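You operate a simulated robot arm through the tools that you are given. There is no shell and no other tool. Be economical: measure what you need, move in short steps, check, and stop when the job is done.

Carry out the task below with a simulated robot arm. There is one attempt and no reset: what you move stays moved.

Task
Switch the black lever of the tall green fixture off. Push the grey drawer shut. Fetch the bar marked seven and set it in the fault tray. Shut the brown drawer. Take the blue-strapped bundle and leave it on the grey plate. Open the lower drawer of the machine, take the beige knob plate from the inside of the lower drawer of the machine and put it on the stained board, then shut the drawer. Close the side table drawer. Open the feet drawer, fetch the bar marked five and set it in the inside of the feet drawer, then shut the drawer. Open the beige drawer. Do these in any order. The black lever of the tall green fixture goes to its stop.

Only the result counts: the job must be done as asked and must still hold three seconds after the hand-in. Knocking over, shifting, dropping, spilling or breaking anything else fails it.

Robot
A 7-joint arm with a two-finger parallel gripper on a trunk, on a base that drives. Base frame: it is fixed to the floor where the robot stands at the start and does not move with it; the origin is under the middle of the robot, x ahead of it, y to its left, z up. Readings come in m, rad, newtons and seconds.
With the tool pointing down near the work surface it reaches from about 0.1 to 0.66 m from the robot's upright axis, wherever it stands. Its first joint turns from -2.897 to 2.897 rad. Places, roughly: bar marked five [-0.25, 5.25, 0.75]; bar marked seven [0.75, 2.5, 0.75]; beige drawer [0.5, 3.6, 0.7]; beige knob plate (18x11x4 cm) [-3.7, 1.6, 0.5]; black lever of the tall green fixture [0.5, 0.1, 0.9]; blue-strapped bundle (13x13x2 cm) [-1.4, 1.4, 0.8]; brown drawer [0.3, 2.8, 0.6]; fault tray (33x18 cm) [-1.66, 5.18, 0.8]; feet drawer [-3.7, 3, 0.7]; grey drawer [0.4, 0.9, 0.6]; grey plate (30x22x1 cm) [0.9, 2.7, 0.8]; inside of the feet drawer [-3.8, 3, 0.7]; lower drawer of the machine [-3.7, 1.7, 0.5]; side table drawer [-1.9, 3.7, 0.6]; stained board (26x32x1 cm) [-1.4, -0.1, 0.8]. Payload 1.57 kg.
The tool frame sits at the grasp point between the pads (the TCP): z along the fingers, y along the line on which they close. The tips reach 0.03 m beyond it. The gripper opens to 0.08 m. The fingers are 0.017 m wide and 0.012 m thick; the gripper's body (0.04 by 0.082 m) begins 0.08 m behind the TCP.
Orientation is that of the tool frame in the base frame, as [roll, pitch, yaw] about the fixed x, y, z axes, in that order (R = Rz(yaw) Ry(pitch) Rx(roll)). With the fingers straight down and closing along the base's y, the tool's x points along the base's -x, its y along +y and its z along -z.

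Tools
- The arm moves only by the tool nudge_tool. Its argument "plan" is a list of rows, each a list of 3 entries, a list of its own where there are three numbers: the finger opening in m, from 0 to 0.08, then the shift along the tool's x, y, z in m, then the turn, a rotation vector about the tool's x, y, z in rad. In form: [[grip, [tx, ty, tz], [ax, ay, az]], ...]. A call has 1 to 20 rows; each row is the pose to reach, as a shift and turn from the pose commanded when the call began, along the tool's axes at that moment. A row lasts 0.2 s, in which the tool goes at most 0.05 m and 0.15 rad; a call with a longer step from one row to the next is refused whole, and so is a gripper value outside its range. A pose out of reach is approached as far as the arm can. The call stops where the force on the tool passes 40 N (or 10 N more than at its start, if that is more) or the arm is blocked; 0.2 s more then pass. Each finger travels about 0.072 m/s and halts on what it meets, pressing with about 33 N; the grip force reading is that of the motor and also rises with nothing between the fingers. The clock runs only during rows and for 0.2 s after the last one: add rows that repeat a pose to give the fingers time. The reply holds the time, the measured pose of the TCP, the force on the tool along the base axes, the opening and the grip force, in the units named above and with some noise, with the torque about the TCP (base axes, N m) and any sound that the robot's microphone picked up, and new pictures: "views" is both (left out), scene, wrist or none.
- Cameras (640 x 400 px; columns grow to the right, rows downward): "scene" is now at [0.0031, 0.1554, 1.4162]; the picture's right is [0.09, -1.00, 0.00], its down [-0.41, -0.04, -0.91] and it looks along [0.91, 0.08, -0.41] (base axes); focal length 214 px, centre (320, 200). "wrist" rides on the gripper at [0.072, -0.007, -0.122] in the tool frame; the picture's right is [0.09, 1.00, 0.00], its down [-0.84, 0.08, -0.54] and it looks along [-0.54, 0.05, 0.84] (tool axes); focal length 238 px, centre (320, 200). There is no depth. A picture from a camera that has moved, and an enlarged one, comes with that camera's place and axes in the base frame and with its lens. The place of the scene camera against the robot may be out by one fixed shift of up to 0.012 m in any direction.
- lift_body(by): slides the trunk up (or, below 0, down) by that many m; the arm and the scene camera ride with it, the base frame stays. It gives what a move gives, with no picture.
- roll_base(legs): drives the robot by 1 to 6 legs, each [ahead, left, turn to the left] in m, m and rad, along the robot's own axes; the way and the turn of a leg run together, so that a leg with both is an arc; at most 1.5 m and 3.142 rad a leg. The arm and the cameras ride along, it lands a little off, and it stops where it bumps. It gives what a move gives, and a new picture of the scene camera.
- pan_tilt(pan, tilt): turns the head with the scene camera to pan (to the left, within 1.501 rad either way) and tilt (down, from -0.506 to 1.204), counted from straight ahead of the robot. It gives what a move gives, and a new picture of the scene camera.
- close_up(camera, box): a new picture of the part [left, top, right, bottom] of that camera's present view, enlarged. It takes no simulated time.
- close_job(): hands the job in; it is judged then, once.

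Go step by step. Nothing tells you exact positions but the pictures and the camera data: compare them with the known pose of the tool, close in by small moves and look again before you grip or let go. The budget is 493 turns and 360 pictures, counting those below and the enlarged ones. Unless the task says otherwise, let go and move clear before handing in, and close with one line.

The tools are called after "Request:" as a command line: name --argument value ..., lists and objects as JSON in quotes. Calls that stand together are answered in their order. nudge_tool: Moves the arm, as the interface text tells. Its arguments: {"type":"object","properties":{"plan":{"type":"array"},"views":{"type":"string","enum":["both","scene","wrist","none"]}},"required":["plan"]} The other tools are called the same way: lift_body (by) slides the trunk up or down; roll_base (legs) drives the base; pan_tilt (pan, tilt) turns the head that bears the scene camera; close_up (camera, box) takes an enlarged picture of a part of a camera's view; close_job () hands the job in.

At the start:

```text
time_s: 0.0
tool_pos: [0.2545, 0.3241, 1.115]
orientation: [3.14, -0.006, -3.142]
contact_force: [-0.2, -0.2, -0.2]
moment: [0.04, 0.01, 0.01]
opening: 0.08
grasp_force: 0.2
trunk travel left (down, up): [-0.05, 0.065]
robot x, y, heading: [-0.0002, 0.0006, 0.001]
head pan, tilt: [1.499, 1.201]
```

scene: 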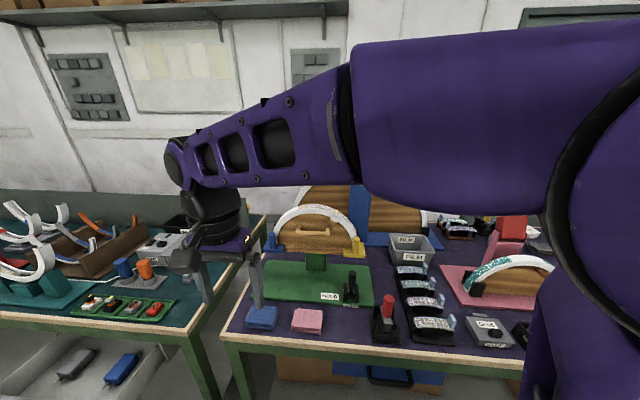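
wrist: 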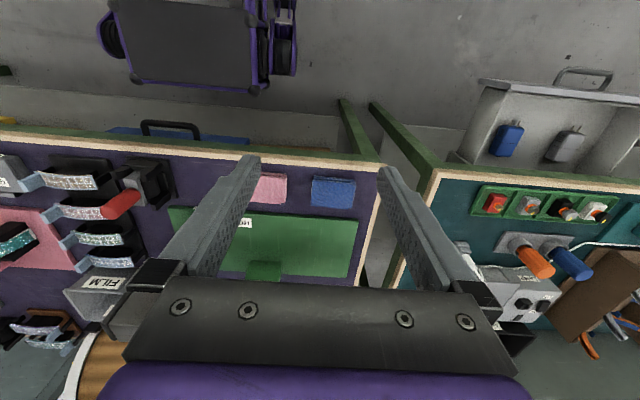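

I see the bench with the green fixture ahead and the black lever near pixel (350,285). I'll enlarge it first.

Request:
close_up --camera "scene" --box '[230, 180, 450, 350]'

Request:
pan_tilt --pan 0.0 --tilt 0.7

```text
2.35 times, centred on (340, 265) of scene
camera zoom: at [0.0031, 0.1554, 1.4162], right [0.09, -1.0, 0.0], down [-0.41, -0.04, -0.91], along [0.91, 0.08, -0.41], focal length 505 px, centre (273, 47)
```

zoom: 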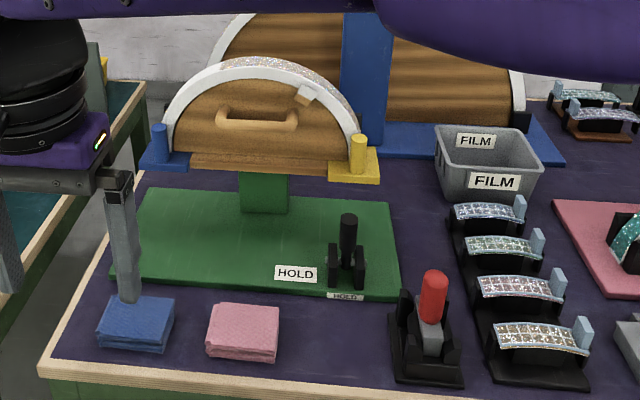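

```text
time_s: 1.6
tool_pos: [0.2539, 0.3231, 1.116]
orientation: [3.141, -0.006, -3.141]
contact_force: [0.3, 0.9, 1.1]
moment: [-0.01, 0.0, -0.01]
opening: 0.0799
grasp_force: 0.0
trunk travel left (down, up): [-0.05, 0.065]
robot x, y, heading: [-0.001, -0.0019, -0.003]
head pan, tilt: [0.0, 0.7]
camera scene: at [-0.0031, 0.1452, 1.3936], right [-0.02, -1.0, 0.0], down [-0.63, 0.01, -0.78], along [0.78, -0.01, -0.63], focal length 214 px, centre (320, 200)
```

scene: 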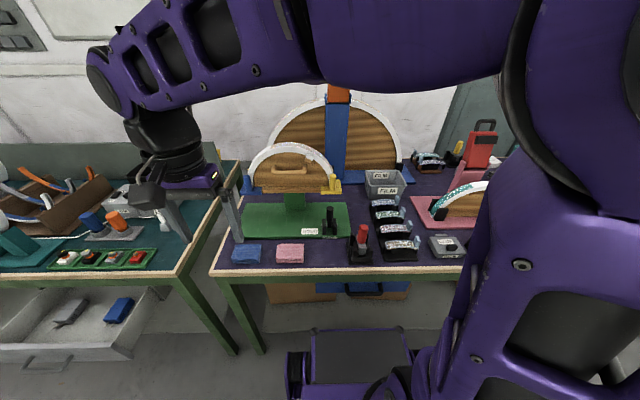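

The black lever swings between two cheeks, with labels beside it. I'll zoom in tightly on it.

Request:
close_up --camera "scene" --box '[290, 190, 380, 246]'

Request:
pan_tilt --pan 1.2 --tilt 0.5

```text
7.11 times, centred on (335, 218) of scene
camera zoom: at [-0.0031, 0.1452, 1.3936], right [-0.02, -1.0, 0.0], down [-0.63, 0.01, -0.78], along [0.78, -0.01, -0.63], focal length 1525 px, centre (213, 72)
```

zoom: 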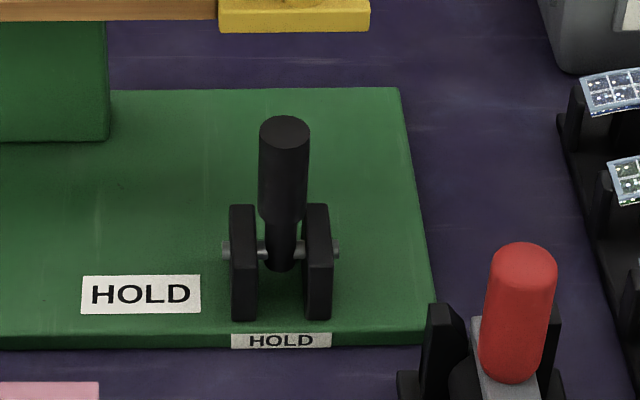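

```text
time_s: 3.0
tool_pos: [0.2563, 0.3238, 1.1148]
orientation: [-3.141, -0.01, -3.142]
contact_force: [-0.2, 0.5, -1.4]
moment: [-0.02, -0.03, 0.01]
opening: 0.0798
grasp_force: 0.0
trunk travel left (down, up): [-0.05, 0.065]
robot x, y, heading: [0.0003, -0.0018, -0.004]
head pan, tilt: [1.201, 0.499]
camera scene: at [0.0019, 0.1535, 1.4095], right [0.07, -1.0, 0.0], down [-0.48, -0.04, -0.88], along [0.88, 0.07, -0.48], focal length 214 px, centre (320, 200)
```

scene: 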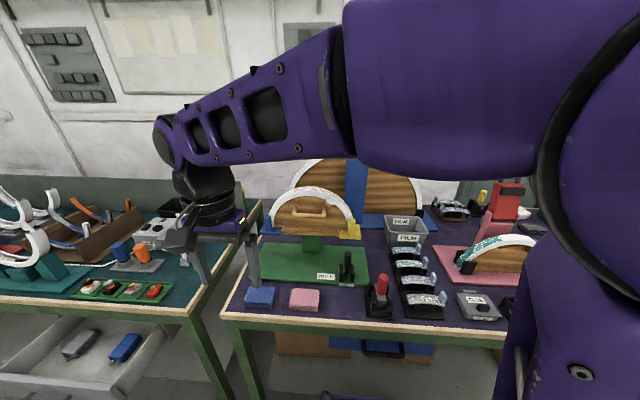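

The pan seems not to have followed the command; I'll repeat it to test.

Request:
pan_tilt --pan 0.6 --tilt 0.9

```text
time_s: 4.0
tool_pos: [0.2571, 0.3231, 1.1143]
orientation: [-3.14, -0.011, 3.141]
contact_force: [-1.4, 0.0, -0.5]
moment: [-0.01, 0.0, 0.0]
opening: 0.08
grasp_force: 0.0
trunk travel left (down, up): [-0.05, 0.065]
robot x, y, heading: [-0.0035, -0.0012, -0.001]
head pan, tilt: [0.6, 0.901]
camera scene: at [0.0018, 0.1536, 1.4091], right [0.08, -1.0, 0.0], down [-0.48, -0.04, -0.88], along [0.87, 0.07, -0.48], focal length 214 px, centre (320, 200)
```

scene: 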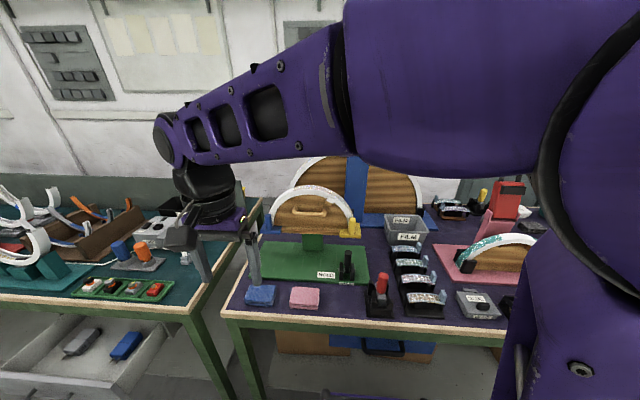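

The head does not follow positive pan; I'll test a negative pan.

Request:
pan_tilt --pan -0.5 --tilt 0.5

Request:
pan_tilt --pan 0.0 --tilt 0.9

```text
time_s: 5.3
tool_pos: [0.2554, 0.3247, 1.1147]
orientation: [-3.141, -0.008, 3.141]
contact_force: [0.6, 0.1, -0.3]
moment: [-0.01, -0.01, -0.03]
opening: 0.0799
grasp_force: 0.2
trunk travel left (down, up): [-0.05, 0.065]
robot x, y, heading: [-0.0029, -0.0009, -0.001]
head pan, tilt: [-0.499, 0.499]
camera scene: at [-0.0089, 0.1033, 1.4095], right [-0.48, -0.88, 0.0], down [-0.42, 0.23, -0.88], along [0.77, -0.42, -0.48], focal length 214 px, centre (320, 200)
```

scene: 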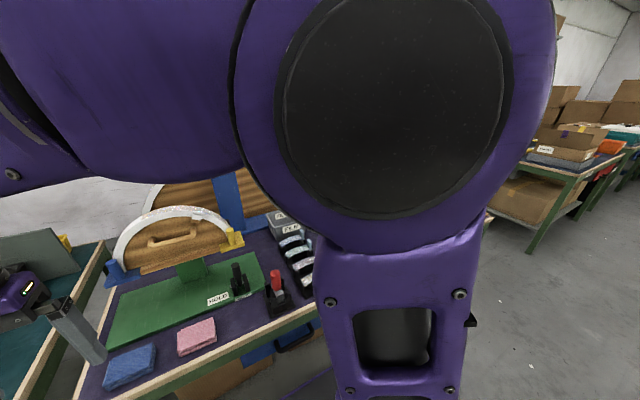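

```text
time_s: 6.3
tool_pos: [0.2553, 0.3243, 1.1156]
orientation: [-3.141, -0.008, -3.14]
contact_force: [0.2, 0.5, 0.1]
moment: [-0.01, -0.03, 0.0]
opening: 0.0798
grasp_force: 0.0
trunk travel left (down, up): [-0.05, 0.065]
robot x, y, heading: [0.0016, 0.0003, -0.001]
head pan, tilt: [0.0, 0.901]
camera scene: at [-0.0131, 0.146, 1.3759], right [-0.01, -1.0, 0.0], down [-0.78, 0.01, -0.62], along [0.62, -0.01, -0.78], focal length 214 px, centre (320, 200)
```

scene: 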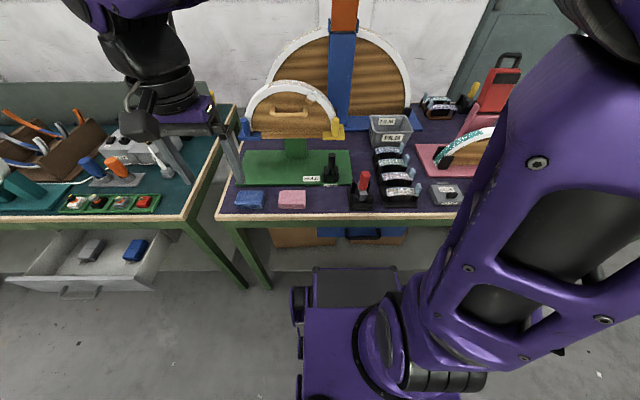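

Only about zero or negative pan works in this arm pose. I'll move the tool over toward the lever to see it with the wrist camera.

Request:
nudge_tool --plan '[[0.04, [-0.024, -0.034, 0.01], [0, 0, 0]], [0, [-0.048, -0.067, 0.02], [0, 0, 0]], [0, [-0.072, -0.1, 0.03], [0, 0, 0]], [0, [-0.096, -0.134, 0.04], [0, 0, 0]], [0, [-0.12, -0.167, 0.05], [0, 0, 0]], [0, [-0.145, -0.2, 0.06], [0, 0, 0]], [0, [-0.145, -0.2, 0.06], [0, 0, 0]]]'

```text
time_s: 7.9
tool_pos: [0.4013, 0.1231, 1.0557]
orientation: [3.141, -0.007, 3.141]
contact_force: [0.3, 0.5, 0.3]
moment: [-0.02, -0.03, 0.0]
opening: 0.0001
grasp_force: 21.0
trunk travel left (down, up): [-0.05, 0.065]
robot x, y, heading: [-0.0013, -0.0021, 0.0]
head pan, tilt: [0.0, 0.901]
camera scene: at [-0.0132, 0.1467, 1.3757], right [0.0, -1.0, 0.0], down [-0.78, 0.0, -0.62], along [0.62, 0.0, -0.78], focal length 214 px, centre (320, 200)
camera wrist: at [0.3296, 0.118, 1.1783], right [-0.09, 1.0, 0.0], down [0.84, 0.08, 0.54], along [0.53, 0.05, -0.84], focal length 238 px, centre (320, 200)
```

scene: 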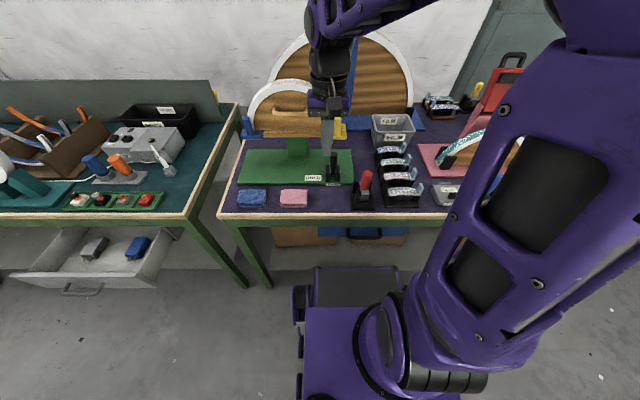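
wrist: 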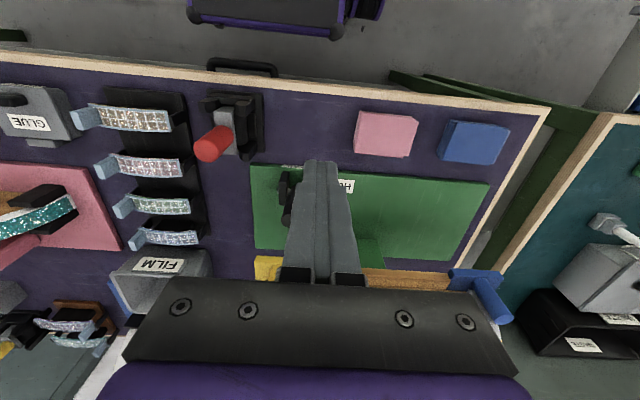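

The fingers hide the lever; I shift left to see past them.

Request:
nudge_tool --plan '[[0, [0, 0.04, 0], [0, 0, 0]], [0, [0, 0.08, 0.0], [0, 0, 0]], [0, [0, 0.09, 0.02], [0, 0, 0]], [0, [0, 0.09, 0.02], [0, 0, 0]]]' --views "none"

Request:
close_up --camera "wrist" --box '[120, 90, 360, 250]'

Request:
close_up --camera "scene" --box '[290, 120, 380, 200]'

```text
time_s: 8.9
tool_pos: [0.4012, 0.2145, 1.0335]
orientation: [3.14, -0.007, -3.141]
contact_force: [0.0, 0.2, 0.6]
moment: [-0.03, 0.03, 0.02]
opening: 0.0001
grasp_force: 21.2
trunk travel left (down, up): [-0.05, 0.065]
robot x, y, heading: [-0.0033, -0.0027, -0.004]
head pan, tilt: [0.0, 0.901]
```

```text
2.50 times, centred on (240, 170) of wrist
camera zoom: at [0.3303, 0.2087, 1.1566], right [-0.09, 1.0, 0.0], down [0.84, 0.08, 0.54], along [0.53, 0.05, -0.84], focal length 596 px, centre (520, 275)
```

zoom: 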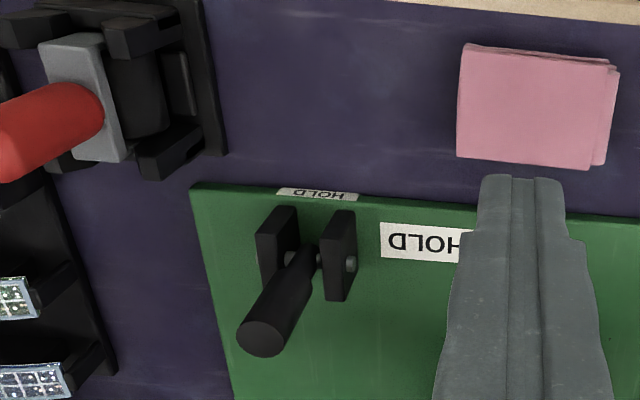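

```text
5.00 times, centred on (335, 160) of scene
camera zoom: at [-0.0133, 0.1468, 1.3757], right [0.0, -1.0, 0.0], down [-0.78, 0.0, -0.62], along [0.62, 0.0, -0.78], focal length 1072 px, centre (245, 400)
```

zoom: 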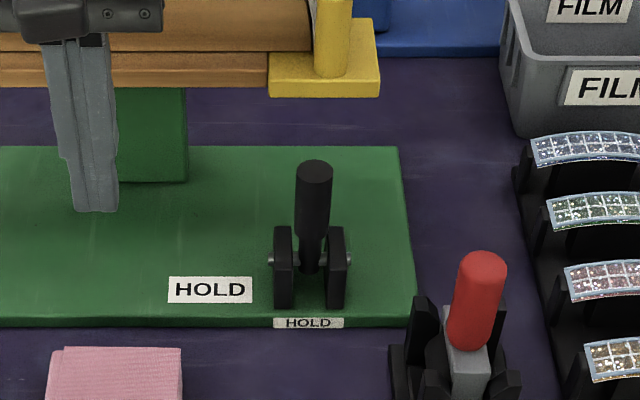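

The lever tip triangulates to about (0.514, 0.104, 0.94) and the pivot to (0.535, 0.10, 0.84), so the lever leans slightly toward the robot. I'll bring the closed fingers in front of it.

Request:
nudge_tool --plan '[[0, [-0.015, -0.04, 0], [0, 0, 0]], [0, [-0.03, -0.08, 0.0], [0, 0, 0]], [0, [-0.045, -0.11, 0.0], [0, 0, 0]], [0, [-0.045, -0.11, 0.045], [0, 0, 0]], [0, [-0.045, -0.11, 0.088], [0, 0, 0]], [0, [-0.045, -0.11, 0.088], [0, 0, 0]]]' --views "none"

Request:
close_up --camera "scene" --box '[290, 100, 400, 200]'

Request:
close_up --camera "wrist" --box '[200, 90, 440, 290]'

```text
time_s: 10.3
tool_pos: [0.4452, 0.1056, 0.947]
orientation: [3.141, -0.009, 3.14]
contact_force: [0.0, 0.3, 0.4]
moment: [-0.04, 0.01, -0.02]
opening: 0.0
grasp_force: 21.6
trunk travel left (down, up): [-0.05, 0.065]
robot x, y, heading: [-0.0006, -0.0013, 0.001]
head pan, tilt: [0.0, 0.901]
```

```text
4.00 times, centred on (345, 150) of scene
camera zoom: at [-0.0132, 0.1468, 1.3757], right [0.0, -1.0, 0.0], down [-0.78, 0.0, -0.62], along [0.62, 0.0, -0.78], focal length 858 px, centre (220, 400)
```

zoom: 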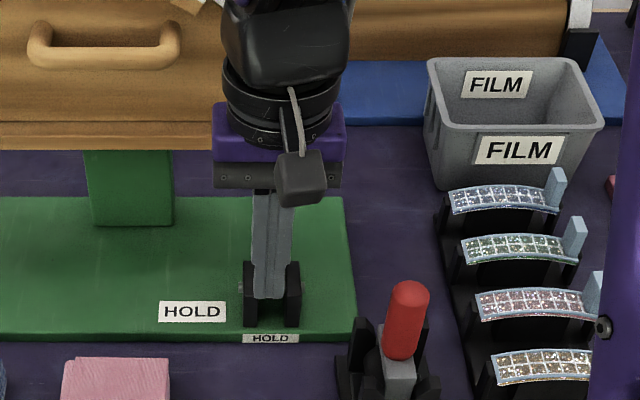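

```text
2.00 times, centred on (320, 190) of wrist
camera zoom: at [0.3756, 0.0981, 1.0686], right [-0.09, 1.0, 0.0], down [0.84, 0.08, 0.54], along [0.53, 0.05, -0.84], focal length 477 px, centre (320, 220)
```

zoom: 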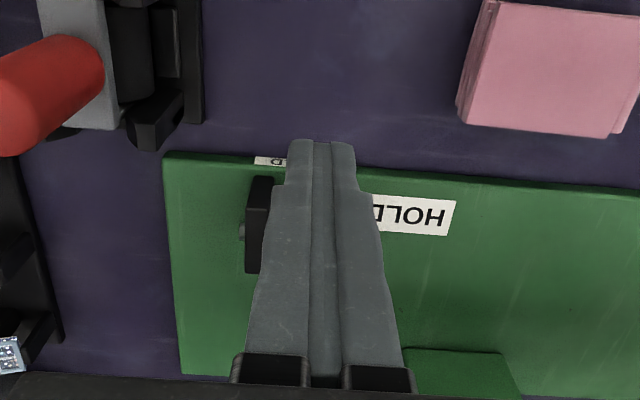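

The fingers are in front of the lever. I push away from the robot in small steps and watch the force and sound.

Request:
nudge_tool --plan '[[0, [-0.03, 0, 0], [0, 0, 0]], [0, [-0.045, 0, 0], [0, 0, 0]], [0, [-0.055, 0, 0], [0, 0, 0]], [0, [-0.065, 0, 0], [0, 0, 0]], [0, [-0.075, 0, 0], [0, 0, 0]]]' --views "none"

Request:
close_up --camera "scene" --box '[290, 100, 400, 200]'

```text
time_s: 11.5
tool_pos: [0.5124, 0.1044, 0.9465]
orientation: [-3.14, -0.02, -3.139]
contact_force: [-34.1, -2.3, 6.9]
moment: [-0.22, 1.05, -0.18]
opening: 0.0
grasp_force: 21.1
trunk travel left (down, up): [-0.05, 0.065]
robot x, y, heading: [-0.0053, 0.0, 0.001]
head pan, tilt: [0.0, 0.901]
```

```text
4.00 times, centred on (345, 150) of scene
camera zoom: at [-0.0168, 0.1466, 1.3758], right [0.0, -1.0, 0.0], down [-0.78, 0.0, -0.62], along [0.62, 0.0, -0.78], focal length 858 px, centre (220, 400)
```

zoom: 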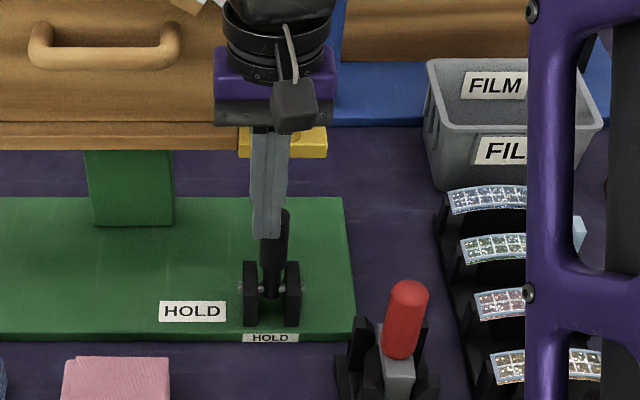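

Force rose to 34 N. I back off a little and compare the lever angle.

Request:
nudge_tool --plan '[[0, [0.03, 0, 0], [0, 0, 0]], [0, [0.06, 0, 0], [0, 0, 0]], [0, [0.06, 0.05, 0], [0, 0, 0]], [0, [0.06, 0.09, -0.03], [0, 0, 0]], [0, [0.06, 0.11, -0.06], [0, 0, 0]], [0, [0.06, 0.11, -0.086], [0, 0, 0]], [0, [0.06, 0.11, -0.086], [0, 0, 0]]]' --views "none"

Request:
close_up --camera "wrist" --box '[120, 90, 360, 250]'

Request:
close_up --camera "scene" --box '[290, 120, 380, 200]'

```text
time_s: 13.1
tool_pos: [0.4596, 0.2143, 1.0311]
orientation: [3.14, -0.009, 3.141]
contact_force: [0.2, -0.7, 0.3]
moment: [0.0, 0.02, 0.0]
opening: 0.0
grasp_force: 21.0
trunk travel left (down, up): [-0.05, 0.065]
robot x, y, heading: [-0.0011, 0.0041, 0.0]
head pan, tilt: [0.0, 0.901]
```

```text
2.50 times, centred on (240, 170) of wrist
camera zoom: at [0.3887, 0.2084, 1.1547], right [-0.09, 1.0, 0.0], down [0.84, 0.08, 0.54], along [0.53, 0.05, -0.84], focal length 596 px, centre (520, 275)
```

zoom: 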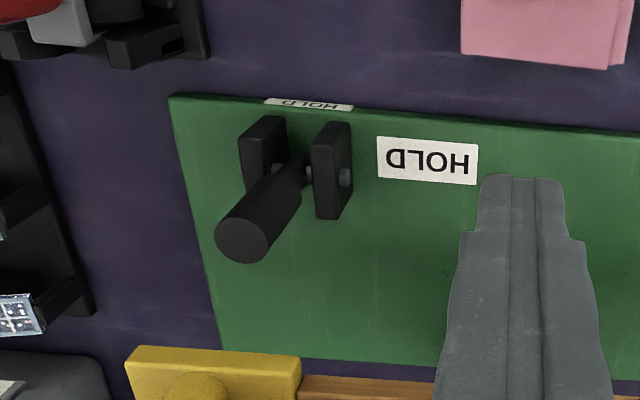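

```text
5.00 times, centred on (335, 160) of scene
camera zoom: at [-0.0134, 0.1468, 1.3757], right [0.0, -1.0, 0.0], down [-0.78, 0.0, -0.62], along [0.62, 0.0, -0.78], focal length 1072 px, centre (245, 400)
```

zoom: 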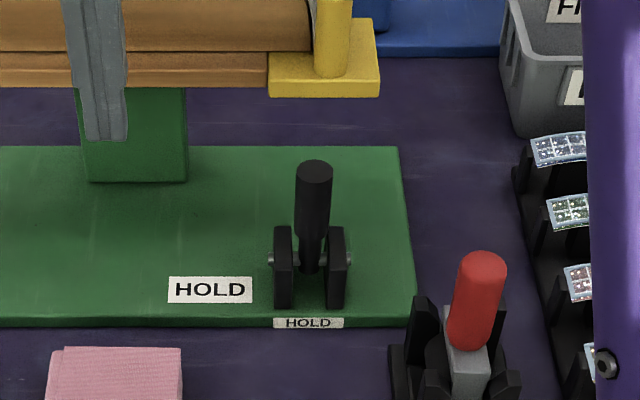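

The lever did not budge: it is at its stop on the far side, so off must be toward the robot. I'll straddle the handle with the open fingers from above.

Request:
nudge_tool --plan '[[0.02, [-0.02, -0.037, 0], [0, 0, 0]], [0.04, [-0.04, -0.074, 0.0], [0, 0, 0]], [0.06, [-0.059, -0.111, 0.0], [0, 0, 0]], [0.06, [-0.059, -0.111, 0.03], [0, 0, 0]], [0.06, [-0.059, -0.111, 0.07], [0, 0, 0]], [0.06, [-0.059, -0.111, 0.108], [0, 0, 0]], [0.06, [-0.059, -0.111, 0.108], [0, 0, 0]]]' --views "none"

Request:
close_up --camera "wrist" --box '[200, 90, 440, 290]'

Request:
close_up --camera "scene" --box '[290, 120, 380, 200]'

```text
time_s: 14.7
tool_pos: [0.519, 0.102, 0.9233]
orientation: [3.14, -0.008, 3.141]
contact_force: [0.2, 0.4, 0.0]
moment: [0.01, -0.04, -0.02]
opening: 0.06
grasp_force: 0.1
trunk travel left (down, up): [-0.05, 0.065]
robot x, y, heading: [0.0022, -0.0021, -0.004]
head pan, tilt: [0.0, 0.901]
```

```text
2.00 times, centred on (320, 190) of wrist
camera zoom: at [0.4479, 0.0957, 1.0464], right [-0.09, 1.0, 0.0], down [0.84, 0.08, 0.54], along [0.53, 0.05, -0.84], focal length 477 px, centre (320, 220)
```

zoom: 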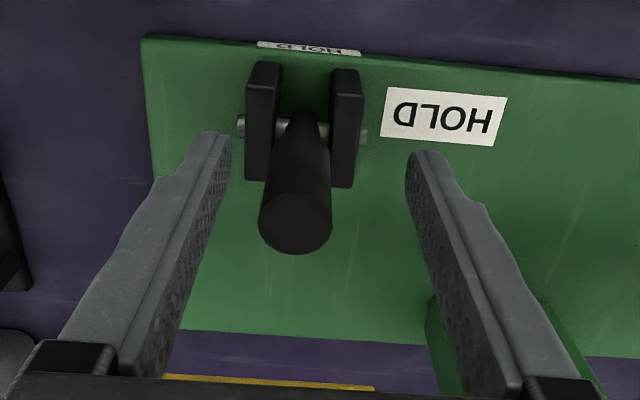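

```text
5.00 times, centred on (335, 160) of scene
camera zoom: at [-0.0132, 0.1468, 1.3757], right [0.0, -1.0, 0.0], down [-0.78, 0.0, -0.62], along [0.62, 0.0, -0.78], focal length 1072 px, centre (245, 400)
```

zoom: 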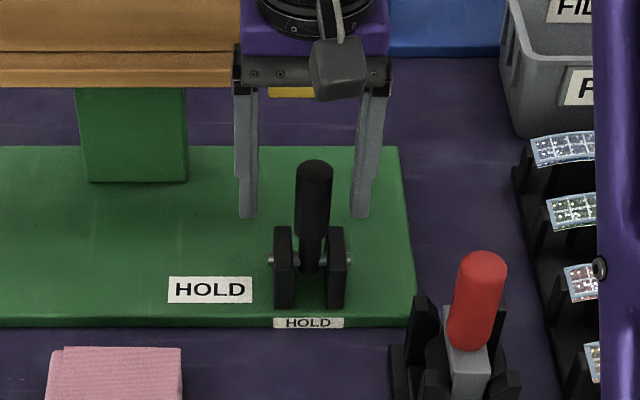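

The handle sits between the pads, about 6 mm to the right of centre. I centre, close, and start pulling toward the robot along the arc.

Request:
nudge_tool --plan '[[0.06, [0, -0.006, 0], [0, 0, 0]], [0.02, [0, -0.006, 0], [0, 0, 0]], [0.02, [0, -0.006, 0], [0, 0, 0]], [0.02, [0.006, -0.006, 0.0015], [0, 0, 0]], [0.02, [0.012, -0.006, 0.0034], [0, 0, 0]], [0.02, [0.0233, -0.006, 0.0085], [0, 0, 0]], [0.02, [0.0337, -0.006, 0.0153], [0, 0, 0]], [0.02, [0.0337, -0.006, 0.0153], [0, 0, 0]]]' --views "none"

Request:
close_up --camera "scene" --box '[290, 120, 380, 200]'

```text
time_s: 16.5
tool_pos: [0.4838, 0.0969, 0.9103]
orientation: [-3.14, -0.006, 3.142]
contact_force: [-1.1, -0.4, -0.4]
moment: [-0.01, -0.02, 0.02]
opening: 0.0201
grasp_force: 0.0
trunk travel left (down, up): [-0.05, 0.065]
robot x, y, heading: [-0.0008, -0.0007, 0.0]
head pan, tilt: [0.0, 0.901]
```

```text
5.00 times, centred on (335, 160) of scene
camera zoom: at [-0.0133, 0.1468, 1.3757], right [0.0, -1.0, 0.0], down [-0.78, 0.0, -0.62], along [0.62, 0.0, -0.78], focal length 1072 px, centre (245, 400)
```

zoom: 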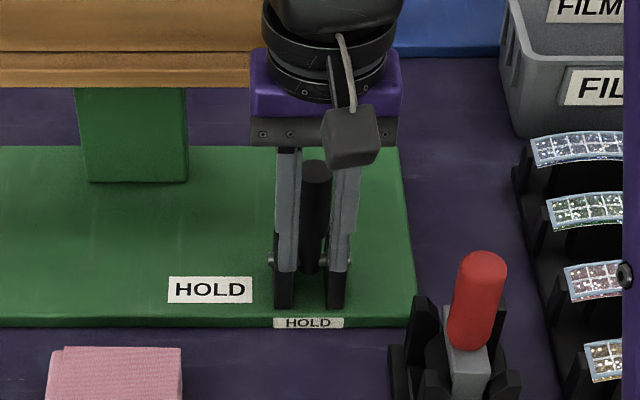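

The fingers slipped off the handle without moving it. I return and grip with full closure.

Request:
nudge_tool --plan '[[0.06, [0, 0, 0], [0, 0, 0]], [0.06, [0, 0, 0], [0, 0, 0]], [0.06, [-0.02, 0, -0.01], [0, 0, 0]], [0.06, [-0.0337, 0, -0.014], [0, 0, 0]], [0, [-0.0337, 0, -0.014], [0, 0, 0]], [0, [-0.0337, 0, -0.014], [0, 0, 0]], [0, [-0.0337, 0, -0.014], [0, 0, 0]]]' --views "wrist"

```text
time_s: 18.1
tool_pos: [0.5181, 0.0949, 0.922]
orientation: [3.14, -0.008, 3.14]
contact_force: [0.1, -10.0, 1.7]
moment: [-0.14, 0.0, -0.13]
opening: 0.0223
grasp_force: 34.6
trunk travel left (down, up): [-0.05, 0.065]
robot x, y, heading: [0.0016, -0.0021, -0.001]
head pan, tilt: [0.0, 0.901]
camera wrist: at [0.4478, 0.0893, 1.0445], right [-0.09, 1.0, 0.0], down [0.84, 0.08, 0.54], along [0.53, 0.05, -0.84], focal length 238 px, centre (320, 200)
```

wrist: 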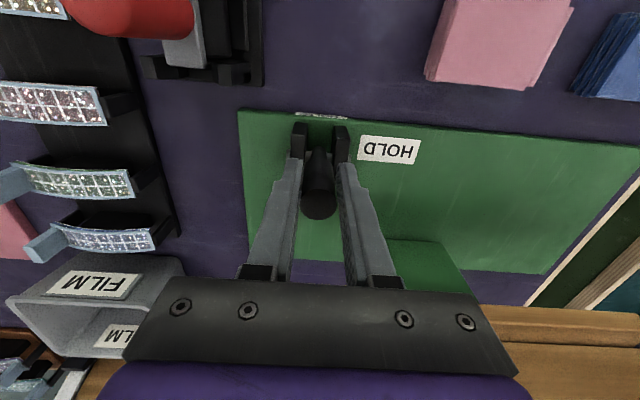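

Gripped at 22 mm. Pull toward the robot along the arc.

Request:
nudge_tool --plan '[[0, [0.002, -0.003, 0.0], [0, 0, 0]], [0, [0.006, -0.003, 0.0015], [0, 0, 0]], [0, [0.012, -0.003, 0.0034], [0, 0, 0]], [0, [0.018, -0.003, 0.0058], [0, 0, 0]], [0, [0.0233, -0.003, 0.0085], [0, 0, 0]], [0, [0.029, -0.003, 0.012], [0, 0, 0]]]' --views "none"

Request:
close_up --camera "scene" --box '[290, 120, 380, 200]'

```text
time_s: 19.5
tool_pos: [0.4885, 0.0945, 0.9101]
orientation: [-3.141, -0.007, -3.141]
contact_force: [-0.2, 0.5, 0.2]
moment: [-0.01, 0.0, 0.01]
opening: 0.0
grasp_force: 21.5
trunk travel left (down, up): [-0.05, 0.065]
robot x, y, heading: [-0.0033, 0.0023, -0.005]
head pan, tilt: [0.0, 0.901]
```

```text
5.00 times, centred on (335, 160) of scene
camera zoom: at [-0.0133, 0.1468, 1.3757], right [0.0, -1.0, 0.0], down [-0.78, 0.0, -0.62], along [0.62, 0.0, -0.78], focal length 1072 px, centre (245, 400)
```

zoom: 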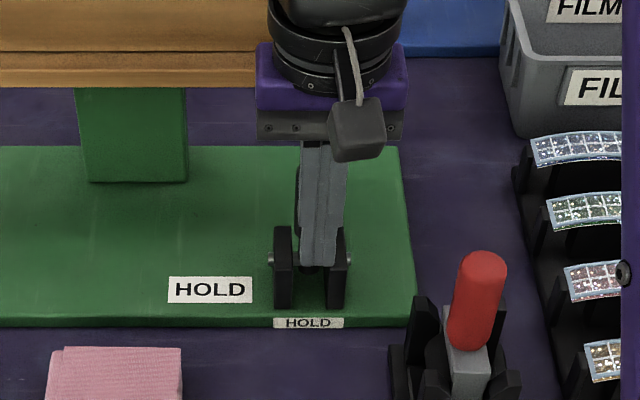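

The lever resists both grip-friction pulls. I'll raise, turn the gripper a quarter turn so one finger is behind and one in front of the handle, which also gives a side view of it.

Request:
nudge_tool --plan '[[0.05, [0.02, 0, -0.03], [0, 0, 0]], [0.05, [0.02, 0, -0.07], [0, 0, -0.14]], [0.05, [0.02, 0, -0.11], [0, 0, -0.28]], [0.05, [0.02, 0, -0.11], [0, 0, -0.42]], [0.05, [0.02, 0, -0.11], [0, 0, -0.56]], [0.05, [0.02, 0, -0.11], [0, 0, -0.7]], [0.05, [0.02, 0, -0.11], [0, 0, -0.84]], [0.05, [0.02, 0, -0.11], [0, 0, -0.98]], [0.05, [0.02, 0, -0.11], [0, 0, -1.12]], [0.05, [0.02, 0, -0.11], [0, 0, -1.27]], [0.05, [0.02, 0, -0.11], [0, 0, -1.42]], [0.05, [0.02, 0, -0.11], [0, 0, -1.571]], [0.05, [0.02, 0, -0.11], [0, 0, -1.571]]]' --views "wrist"

```text
refused: row 12 steps farther than a row can; nothing moved
```

Request:
nudge_tool --plan '[[0.05, [0.02, 0, -0.03], [0, 0, 0]], [0.05, [0.02, 0, -0.07], [0, 0, -0.14]], [0.05, [0.02, 0, -0.11], [0, 0, -0.28]], [0.05, [0.02, 0, -0.11], [0, 0, -0.42]], [0.05, [0.02, 0, -0.11], [0, 0, -0.56]], [0.05, [0.02, 0, -0.11], [0, 0, -0.7]], [0.05, [0.02, 0, -0.11], [0, 0, -0.84]], [0.05, [0.02, 0, -0.11], [0, 0, -0.98]], [0.05, [0.02, 0, -0.11], [0, 0, -1.12]], [0.05, [0.02, 0, -0.11], [0, 0, -1.26]], [0.05, [0.02, 0, -0.11], [0, 0, -1.4]], [0.05, [0.02, 0, -0.11], [0, 0, -1.54]], [0.05, [0.02, 0, -0.11], [0, 0, -1.571]], [0.05, [0.02, 0, -0.11], [0, 0, -1.571]]]' --views "wrist"

```text
time_s: 22.5
tool_pos: [0.4693, 0.0926, 1.0203]
orientation: [3.134, -0.002, -1.57]
contact_force: [0.6, 0.4, -0.1]
moment: [0.03, 0.01, -0.02]
opening: 0.05
grasp_force: 0.0
trunk travel left (down, up): [-0.05, 0.065]
robot x, y, heading: [-0.0058, -0.0001, -0.003]
head pan, tilt: [0.0, 0.901]
camera wrist: at [0.4781, 0.022, 1.1418], right [-1.0, -0.09, 0.01], down [-0.07, 0.84, 0.54], along [-0.06, 0.54, -0.84], focal length 238 px, centre (320, 200)
```

wrist: 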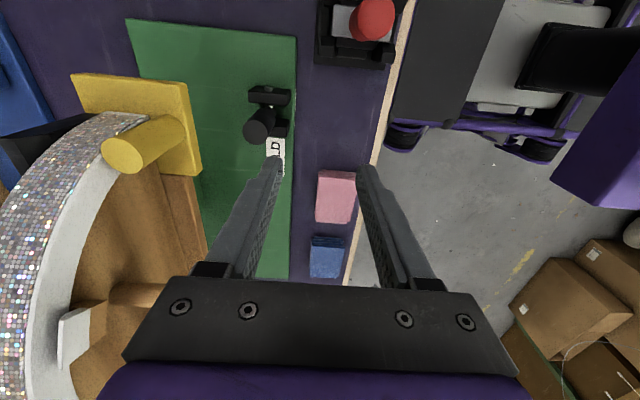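

Now a side view; enlarge the lever.

Request:
close_up --camera "wrist" --box '[200, 60, 320, 180]'

```text
3.33 times, centred on (260, 120) of wrist
camera zoom: at [0.4781, 0.022, 1.1418], right [-1.0, -0.09, 0.01], down [-0.07, 0.84, 0.54], along [-0.06, 0.54, -0.84], focal length 794 px, centre (520, 467)
```

zoom: 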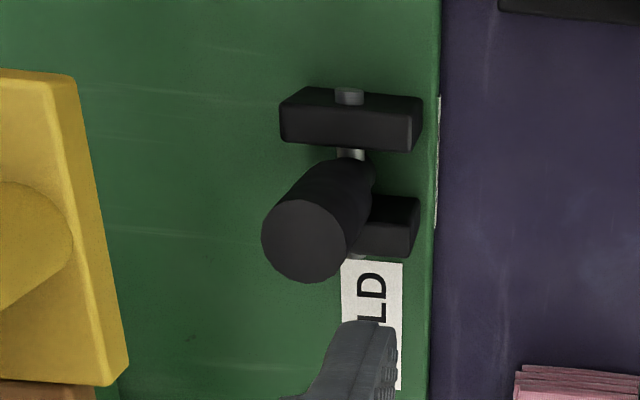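

The handle is nearly vertical at x≈0.525. I move over it with a 42 mm opening and descend so a finger sits behind and one in front.

Request:
nudge_tool --plan '[[0.042, [0, -0.025, 0], [0, 0, 0]], [0.042, [0.002, -0.053, 0], [0, 0, 0]], [0.042, [0.002, -0.053, 0.03], [0, 0, 0]], [0.042, [0.002, -0.053, 0.04], [0, 0, 0]], [0.042, [0.002, -0.053, 0.04], [0, 0, 0]]]' --views "wrist"

```text
time_s: 23.7
tool_pos: [0.5238, 0.0922, 0.9788]
orientation: [3.134, -0.001, -1.57]
contact_force: [-0.1, 0.3, 0.2]
moment: [-0.05, 0.01, -0.01]
opening: 0.0422
grasp_force: 0.0
trunk travel left (down, up): [-0.05, 0.065]
robot x, y, heading: [-0.001, -0.0025, 0.002]
head pan, tilt: [0.0, 0.901]
camera wrist: at [0.5312, 0.0208, 1.1009], right [-1.0, -0.09, 0.01], down [-0.07, 0.84, 0.54], along [-0.06, 0.54, -0.84], focal length 238 px, centre (320, 200)
```

wrist: 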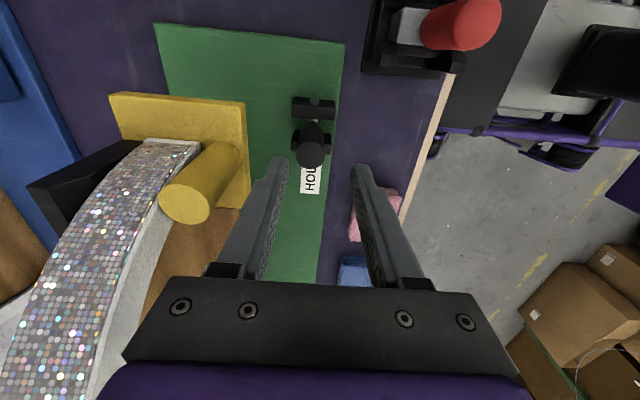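

The tip computes to (0.53, 0.085); shift slightly and descend.

Request:
nudge_tool --plan '[[0.042, [0.007, -0.003, 0.02], [0, 0, 0]], [0.042, [0.007, -0.003, 0.04], [0, 0, 0]], [0.042, [0.007, -0.003, 0.05], [0, 0, 0]], [0.042, [0.007, -0.003, 0.05], [0, 0, 0]]]' --views "wrist"

```text
time_s: 24.7
tool_pos: [0.5244, 0.085, 0.9298]
orientation: [3.133, 0.001, -1.571]
contact_force: [-0.1, -0.8, -0.8]
moment: [-0.01, 0.0, 0.0]
opening: 0.0421
grasp_force: 0.0
trunk travel left (down, up): [-0.05, 0.065]
robot x, y, heading: [-0.001, 0.0027, -0.004]
head pan, tilt: [0.0, 0.901]
camera wrist: at [0.5326, 0.0139, 1.0516], right [-1.0, -0.09, 0.01], down [-0.07, 0.84, 0.54], along [-0.06, 0.54, -0.84], focal length 238 px, centre (320, 200)
```

wrist: 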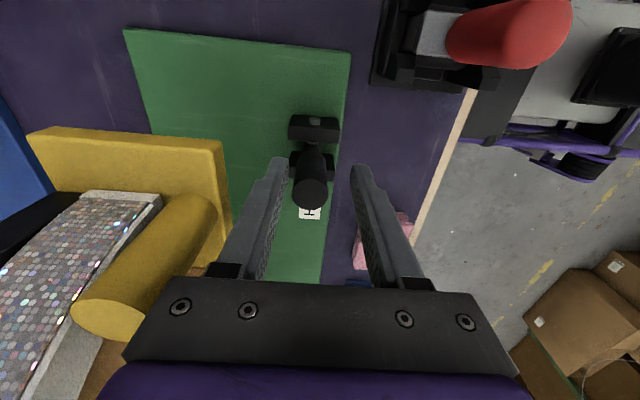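

The handle is caged. Pull toward the robot in small steps.

Request:
nudge_tool --plan '[[0.042, [0, 0.005, 0], [0, 0, 0]], [0.042, [0, 0.01, 0], [0, 0, 0]], [0.042, [0, 0.015, 0], [0, 0, 0]], [0.042, [0, 0.02, 0], [0, 0, 0]], [0.042, [0, 0.025, 0], [0, 0, 0]], [0.042, [0, 0.03, 0], [0, 0, 0]]]' --views "wrist"

```text
time_s: 26.1
tool_pos: [0.4954, 0.0848, 0.929]
orientation: [3.135, -0.001, -1.573]
contact_force: [-0.2, 0.2, 0.6]
moment: [0.0, -0.03, 0.01]
opening: 0.0423
grasp_force: 0.0
trunk travel left (down, up): [-0.05, 0.065]
robot x, y, heading: [0.0032, -0.0002, -0.003]
head pan, tilt: [0.0, 0.901]
camera wrist: at [0.5033, 0.0132, 1.0518], right [-1.0, -0.09, 0.01], down [-0.07, 0.84, 0.54], along [-0.06, 0.54, -0.84], focal length 238 px, centre (320, 200)
```

wrist: 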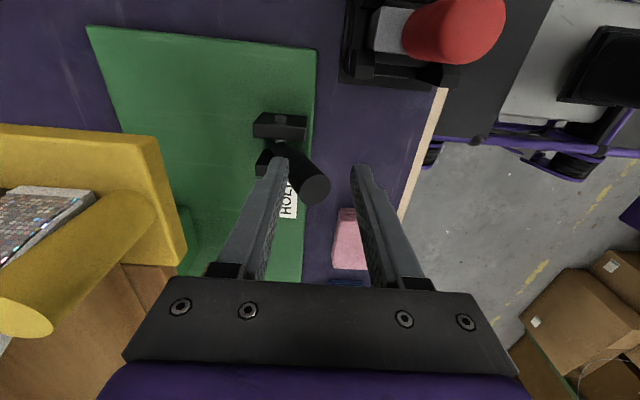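

The lever moves freely toward the robot. Continue pulling along the arc until the stop.

Request:
nudge_tool --plan '[[0.042, [0, 0.01, 0.003], [0, 0, 0]], [0.042, [0, 0.02, 0.01], [0, 0, 0]], [0.042, [0, 0.03, 0.02], [0, 0, 0]], [0.042, [0, 0.038, 0.03], [0, 0, 0]], [0.042, [0, 0.045, 0.04], [0, 0, 0]]]' --views "both"

```text
time_s: 27.0
tool_pos: [0.4691, 0.0841, 0.9117]
orientation: [-3.123, 0.003, -1.575]
contact_force: [3.4, -1.9, 13.7]
moment: [0.04, -0.4, -0.11]
opening: 0.0455
grasp_force: 1.7
trunk travel left (down, up): [-0.05, 0.065]
robot x, y, heading: [-0.0008, -0.0003, 0.002]
head pan, tilt: [0.0, 0.901]
stopped in row 4: the force on the tool passed its limit at 51 N (the readings are from after the stop); the commanded pose is now the measured one
camera scene: at [-0.0136, 0.1464, 1.3758], right [0.0, -1.0, 0.0], down [-0.78, 0.0, -0.62], along [0.62, 0.0, -0.78], focal length 214 px, centre (320, 200)
camera wrist: at [0.4731, 0.0125, 1.0337], right [-1.0, -0.09, -0.02], down [-0.09, 0.84, 0.54], along [-0.03, 0.54, -0.84], focal length 238 px, centre (320, 200)
```

scene: 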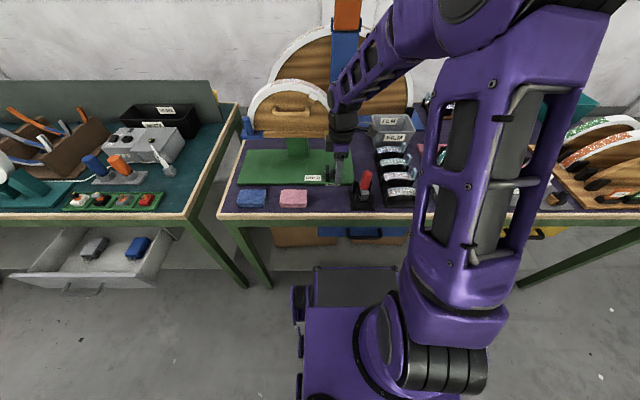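
wrist: 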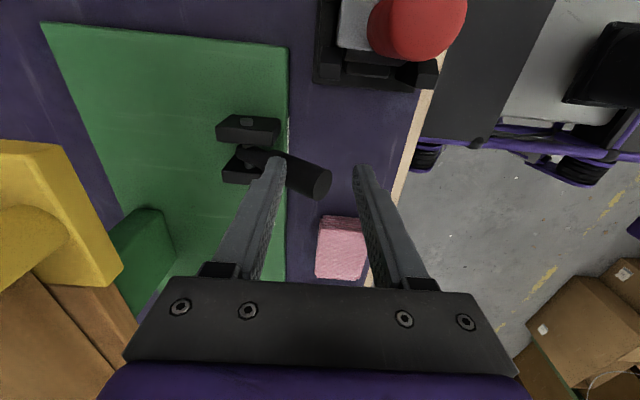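

The lever is about 40° toward the robot. I lift a hair and pull purely horizontally to check whether it is at the stop.

Request:
nudge_tool --plan '[[0.042, [0, 0, -0.008], [0, 0, 0]], [0.042, [0, 0.005, -0.008], [0, 0, 0]], [0.042, [0, 0.01, -0.006], [0, 0, 0]], [0.042, [0, 0.015, -0.004], [0, 0, 0]], [0.042, [0, 0.02, -0.002], [0, 0, 0]]]' --views "wrist"

```text
time_s: 28.4
tool_pos: [0.4556, 0.084, 0.9165]
orientation: [-3.101, 0.005, -1.576]
contact_force: [12.7, -2.2, 14.0]
moment: [0.09, -0.77, -0.14]
opening: 0.0537
grasp_force: 6.5
trunk travel left (down, up): [-0.05, 0.065]
robot x, y, heading: [0.0008, 0.0047, -0.001]
head pan, tilt: [0.0, 0.901]
stopped in row 5: the force on the tool passed its limit at 40 N (the readings are from after the stop); the commanded pose is now the measured one
camera wrist: at [0.457, 0.0127, 1.0389], right [-1.0, -0.09, -0.04], down [-0.09, 0.83, 0.54], along [-0.01, 0.54, -0.84], focal length 238 px, centre (320, 200)
```

wrist: 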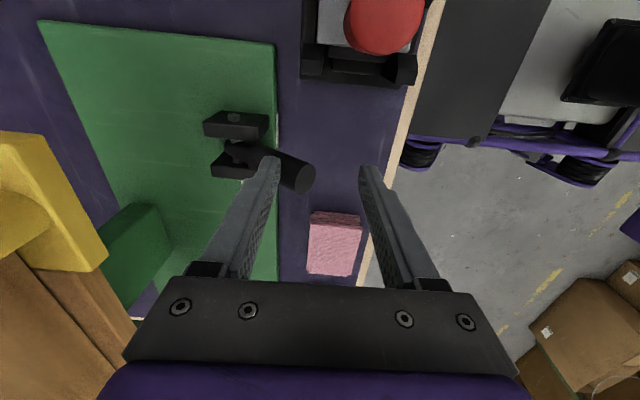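

The lever is against its stop at about 40°. I lift away and check.

Request:
nudge_tool --plan '[[0.05, [0, -0.006, -0.01], [0, 0, 0]], [0.05, [0, -0.006, -0.05], [0, 0, 0]], [0.05, [0, 0.0, -0.1], [0, 0, 0]], [0.05, [0, 0.04, -0.12], [0, 0, 0]], [0.05, [0, 0.04, -0.12], [0, 0, 0]]]' --views "wrist"

Request:
close_up --camera "scene" --box '[290, 120, 380, 200]'

```text
refused: row 3 steps farther than a row can; nothing moved
```

```text
5.00 times, centred on (335, 160) of scene
camera zoom: at [-0.0126, 0.1464, 1.3755], right [0.0, -1.0, 0.0], down [-0.78, 0.0, -0.62], along [0.62, 0.0, -0.78], focal length 1072 px, centre (245, 400)
```

zoom: 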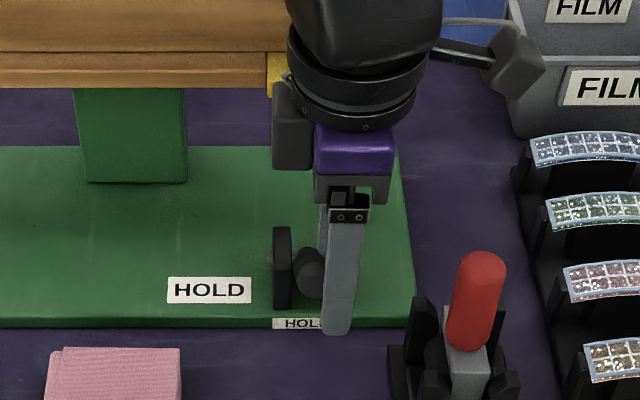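

Lift away, then view.

Request:
nudge_tool --plan '[[0.05, [0, -0.006, -0.01], [0, 0, 0]], [0.05, [0, -0.006, -0.05], [0, 0, 0]], [0.05, [0, 0.0, -0.09], [0, 0, 0]], [0.05, [0, 0.04, -0.12], [0, 0, 0]], [0.05, [0, 0.07, -0.15], [0, 0, 0.14]], [0.05, [0, 0.1, -0.15], [0, 0, 0.28]], [0.05, [0, 0.13, -0.15], [0, 0, 0.42]], [0.05, [0, 0.16, -0.15], [0, 0, 0.56]], [0.05, [0, 0.16, -0.15], [0, 0, 0.7]], [0.05, [0, 0.16, -0.15], [0, 0, 0.84]], [0.05, [0, 0.16, -0.15], [0, 0, 0.98]], [0.05, [0, 0.16, -0.15], [0, 0, 1.12]], [0.05, [0, 0.16, -0.15], [0, 0, 1.26]], [0.05, [0, 0.16, -0.15], [0, 0, 1.4]], [0.05, [0, 0.16, -0.15], [0, 0, 1.54]], [0, [0, 0.16, -0.15], [0, 0, 1.571]]]' --views "scene"

Request:
close_up --camera "scene" --box '[290, 120, 380, 200]'

```text
time_s: 31.8
tool_pos: [0.2865, 0.0893, 1.058]
orientation: [3.137, 0.02, -3.135]
contact_force: [0.3, -0.2, 0.4]
moment: [-0.01, 0.03, -0.02]
opening: 0.0
grasp_force: 3.0
trunk travel left (down, up): [-0.05, 0.065]
robot x, y, heading: [-0.0015, 0.0009, -0.002]
head pan, tilt: [0.0, 0.901]
camera scene: at [-0.0606, 0.1045, 1.3522], right [-0.84, -0.55, 0.0], down [-0.52, 0.8, -0.3], along [0.16, -0.25, -0.95], focal length 214 px, centre (320, 200)
```

scene: 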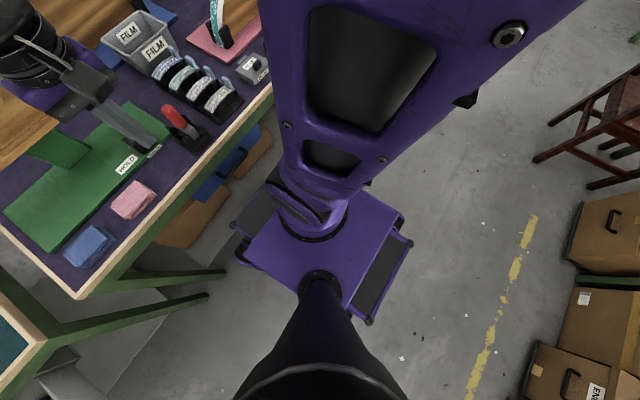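

```text
5.00 times, centred on (335, 160) of scene
camera zoom: at [-0.0606, 0.1045, 1.3522], right [-0.84, -0.55, 0.0], down [-0.52, 0.8, -0.3], along [0.16, -0.25, -0.95], focal length 1072 px, centre (245, 400)
```

zoom: 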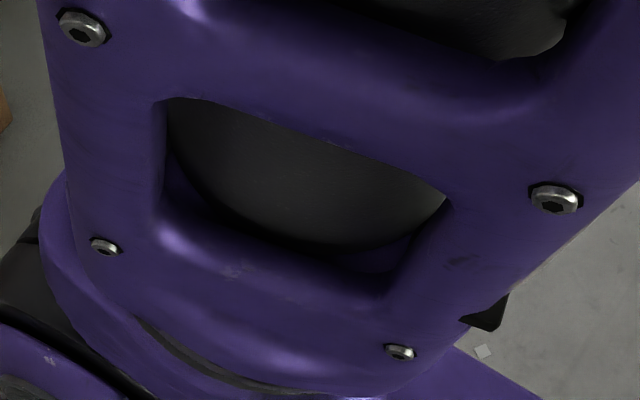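

The folded arm has pushed the camera head aside. I move the tool forward and up again to free the head, then re-aim it.

Request:
nudge_tool --plan '[[0, [-0.04, 0, -0.01], [0, 0, 0]], [0, [-0.08, 0, -0.02], [0, 0, 0]], [0, [-0.11, -0.03, -0.03], [0, 0, 0]], [0, [-0.11, -0.07, -0.04], [0, 0, 0]], [0, [-0.11, -0.11, -0.04], [0, 0, 0]]]' --views "none"

Request:
pan_tilt --pan 0.0 --tilt 0.9

Request:
close_up --camera "scene" --box '[290, 120, 380, 200]'

```text
time_s: 33.0
tool_pos: [0.3976, -0.0234, 1.1017]
orientation: [3.138, 0.024, 3.138]
contact_force: [-0.1, 0.4, -0.5]
moment: [-0.03, 0.04, -0.01]
opening: 0.0
grasp_force: 21.5
trunk travel left (down, up): [-0.05, 0.065]
robot x, y, heading: [0.003, -0.0012, 0.003]
head pan, tilt: [0.0, 0.901]
```

```text
time_s: 33.6
tool_pos: [0.396, -0.024, 1.1014]
orientation: [3.136, 0.025, 3.139]
contact_force: [-0.2, -0.6, -0.2]
moment: [-0.01, -0.02, 0.02]
opening: 0.0002
grasp_force: 21.0
trunk travel left (down, up): [-0.05, 0.065]
robot x, y, heading: [-0.0026, 0.0004, -0.003]
head pan, tilt: [0.0, 0.901]
camera scene: at [-0.011, 0.141, 1.3787], right [-0.07, -1.0, 0.0], down [-0.76, 0.06, -0.65], along [0.65, -0.05, -0.76], focal length 214 px, centre (320, 200)
```

scene: 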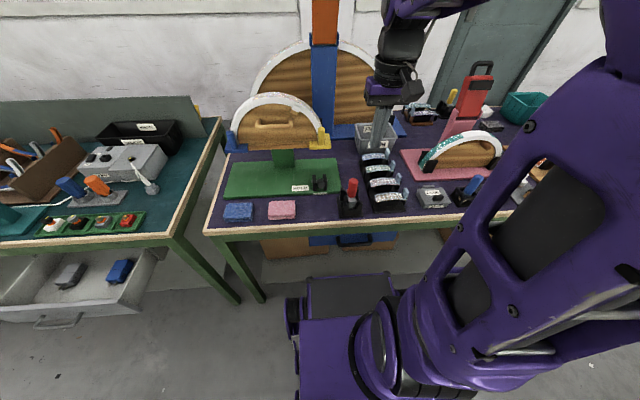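

```text
5.00 times, centred on (335, 160) of scene
camera zoom: at [-0.011, 0.141, 1.3787], right [-0.07, -1.0, 0.0], down [-0.76, 0.06, -0.65], along [0.65, -0.05, -0.76], focal length 1072 px, centre (245, 400)
```

zoom: 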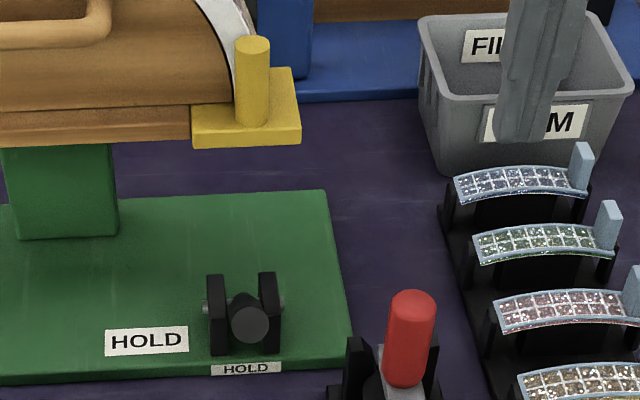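

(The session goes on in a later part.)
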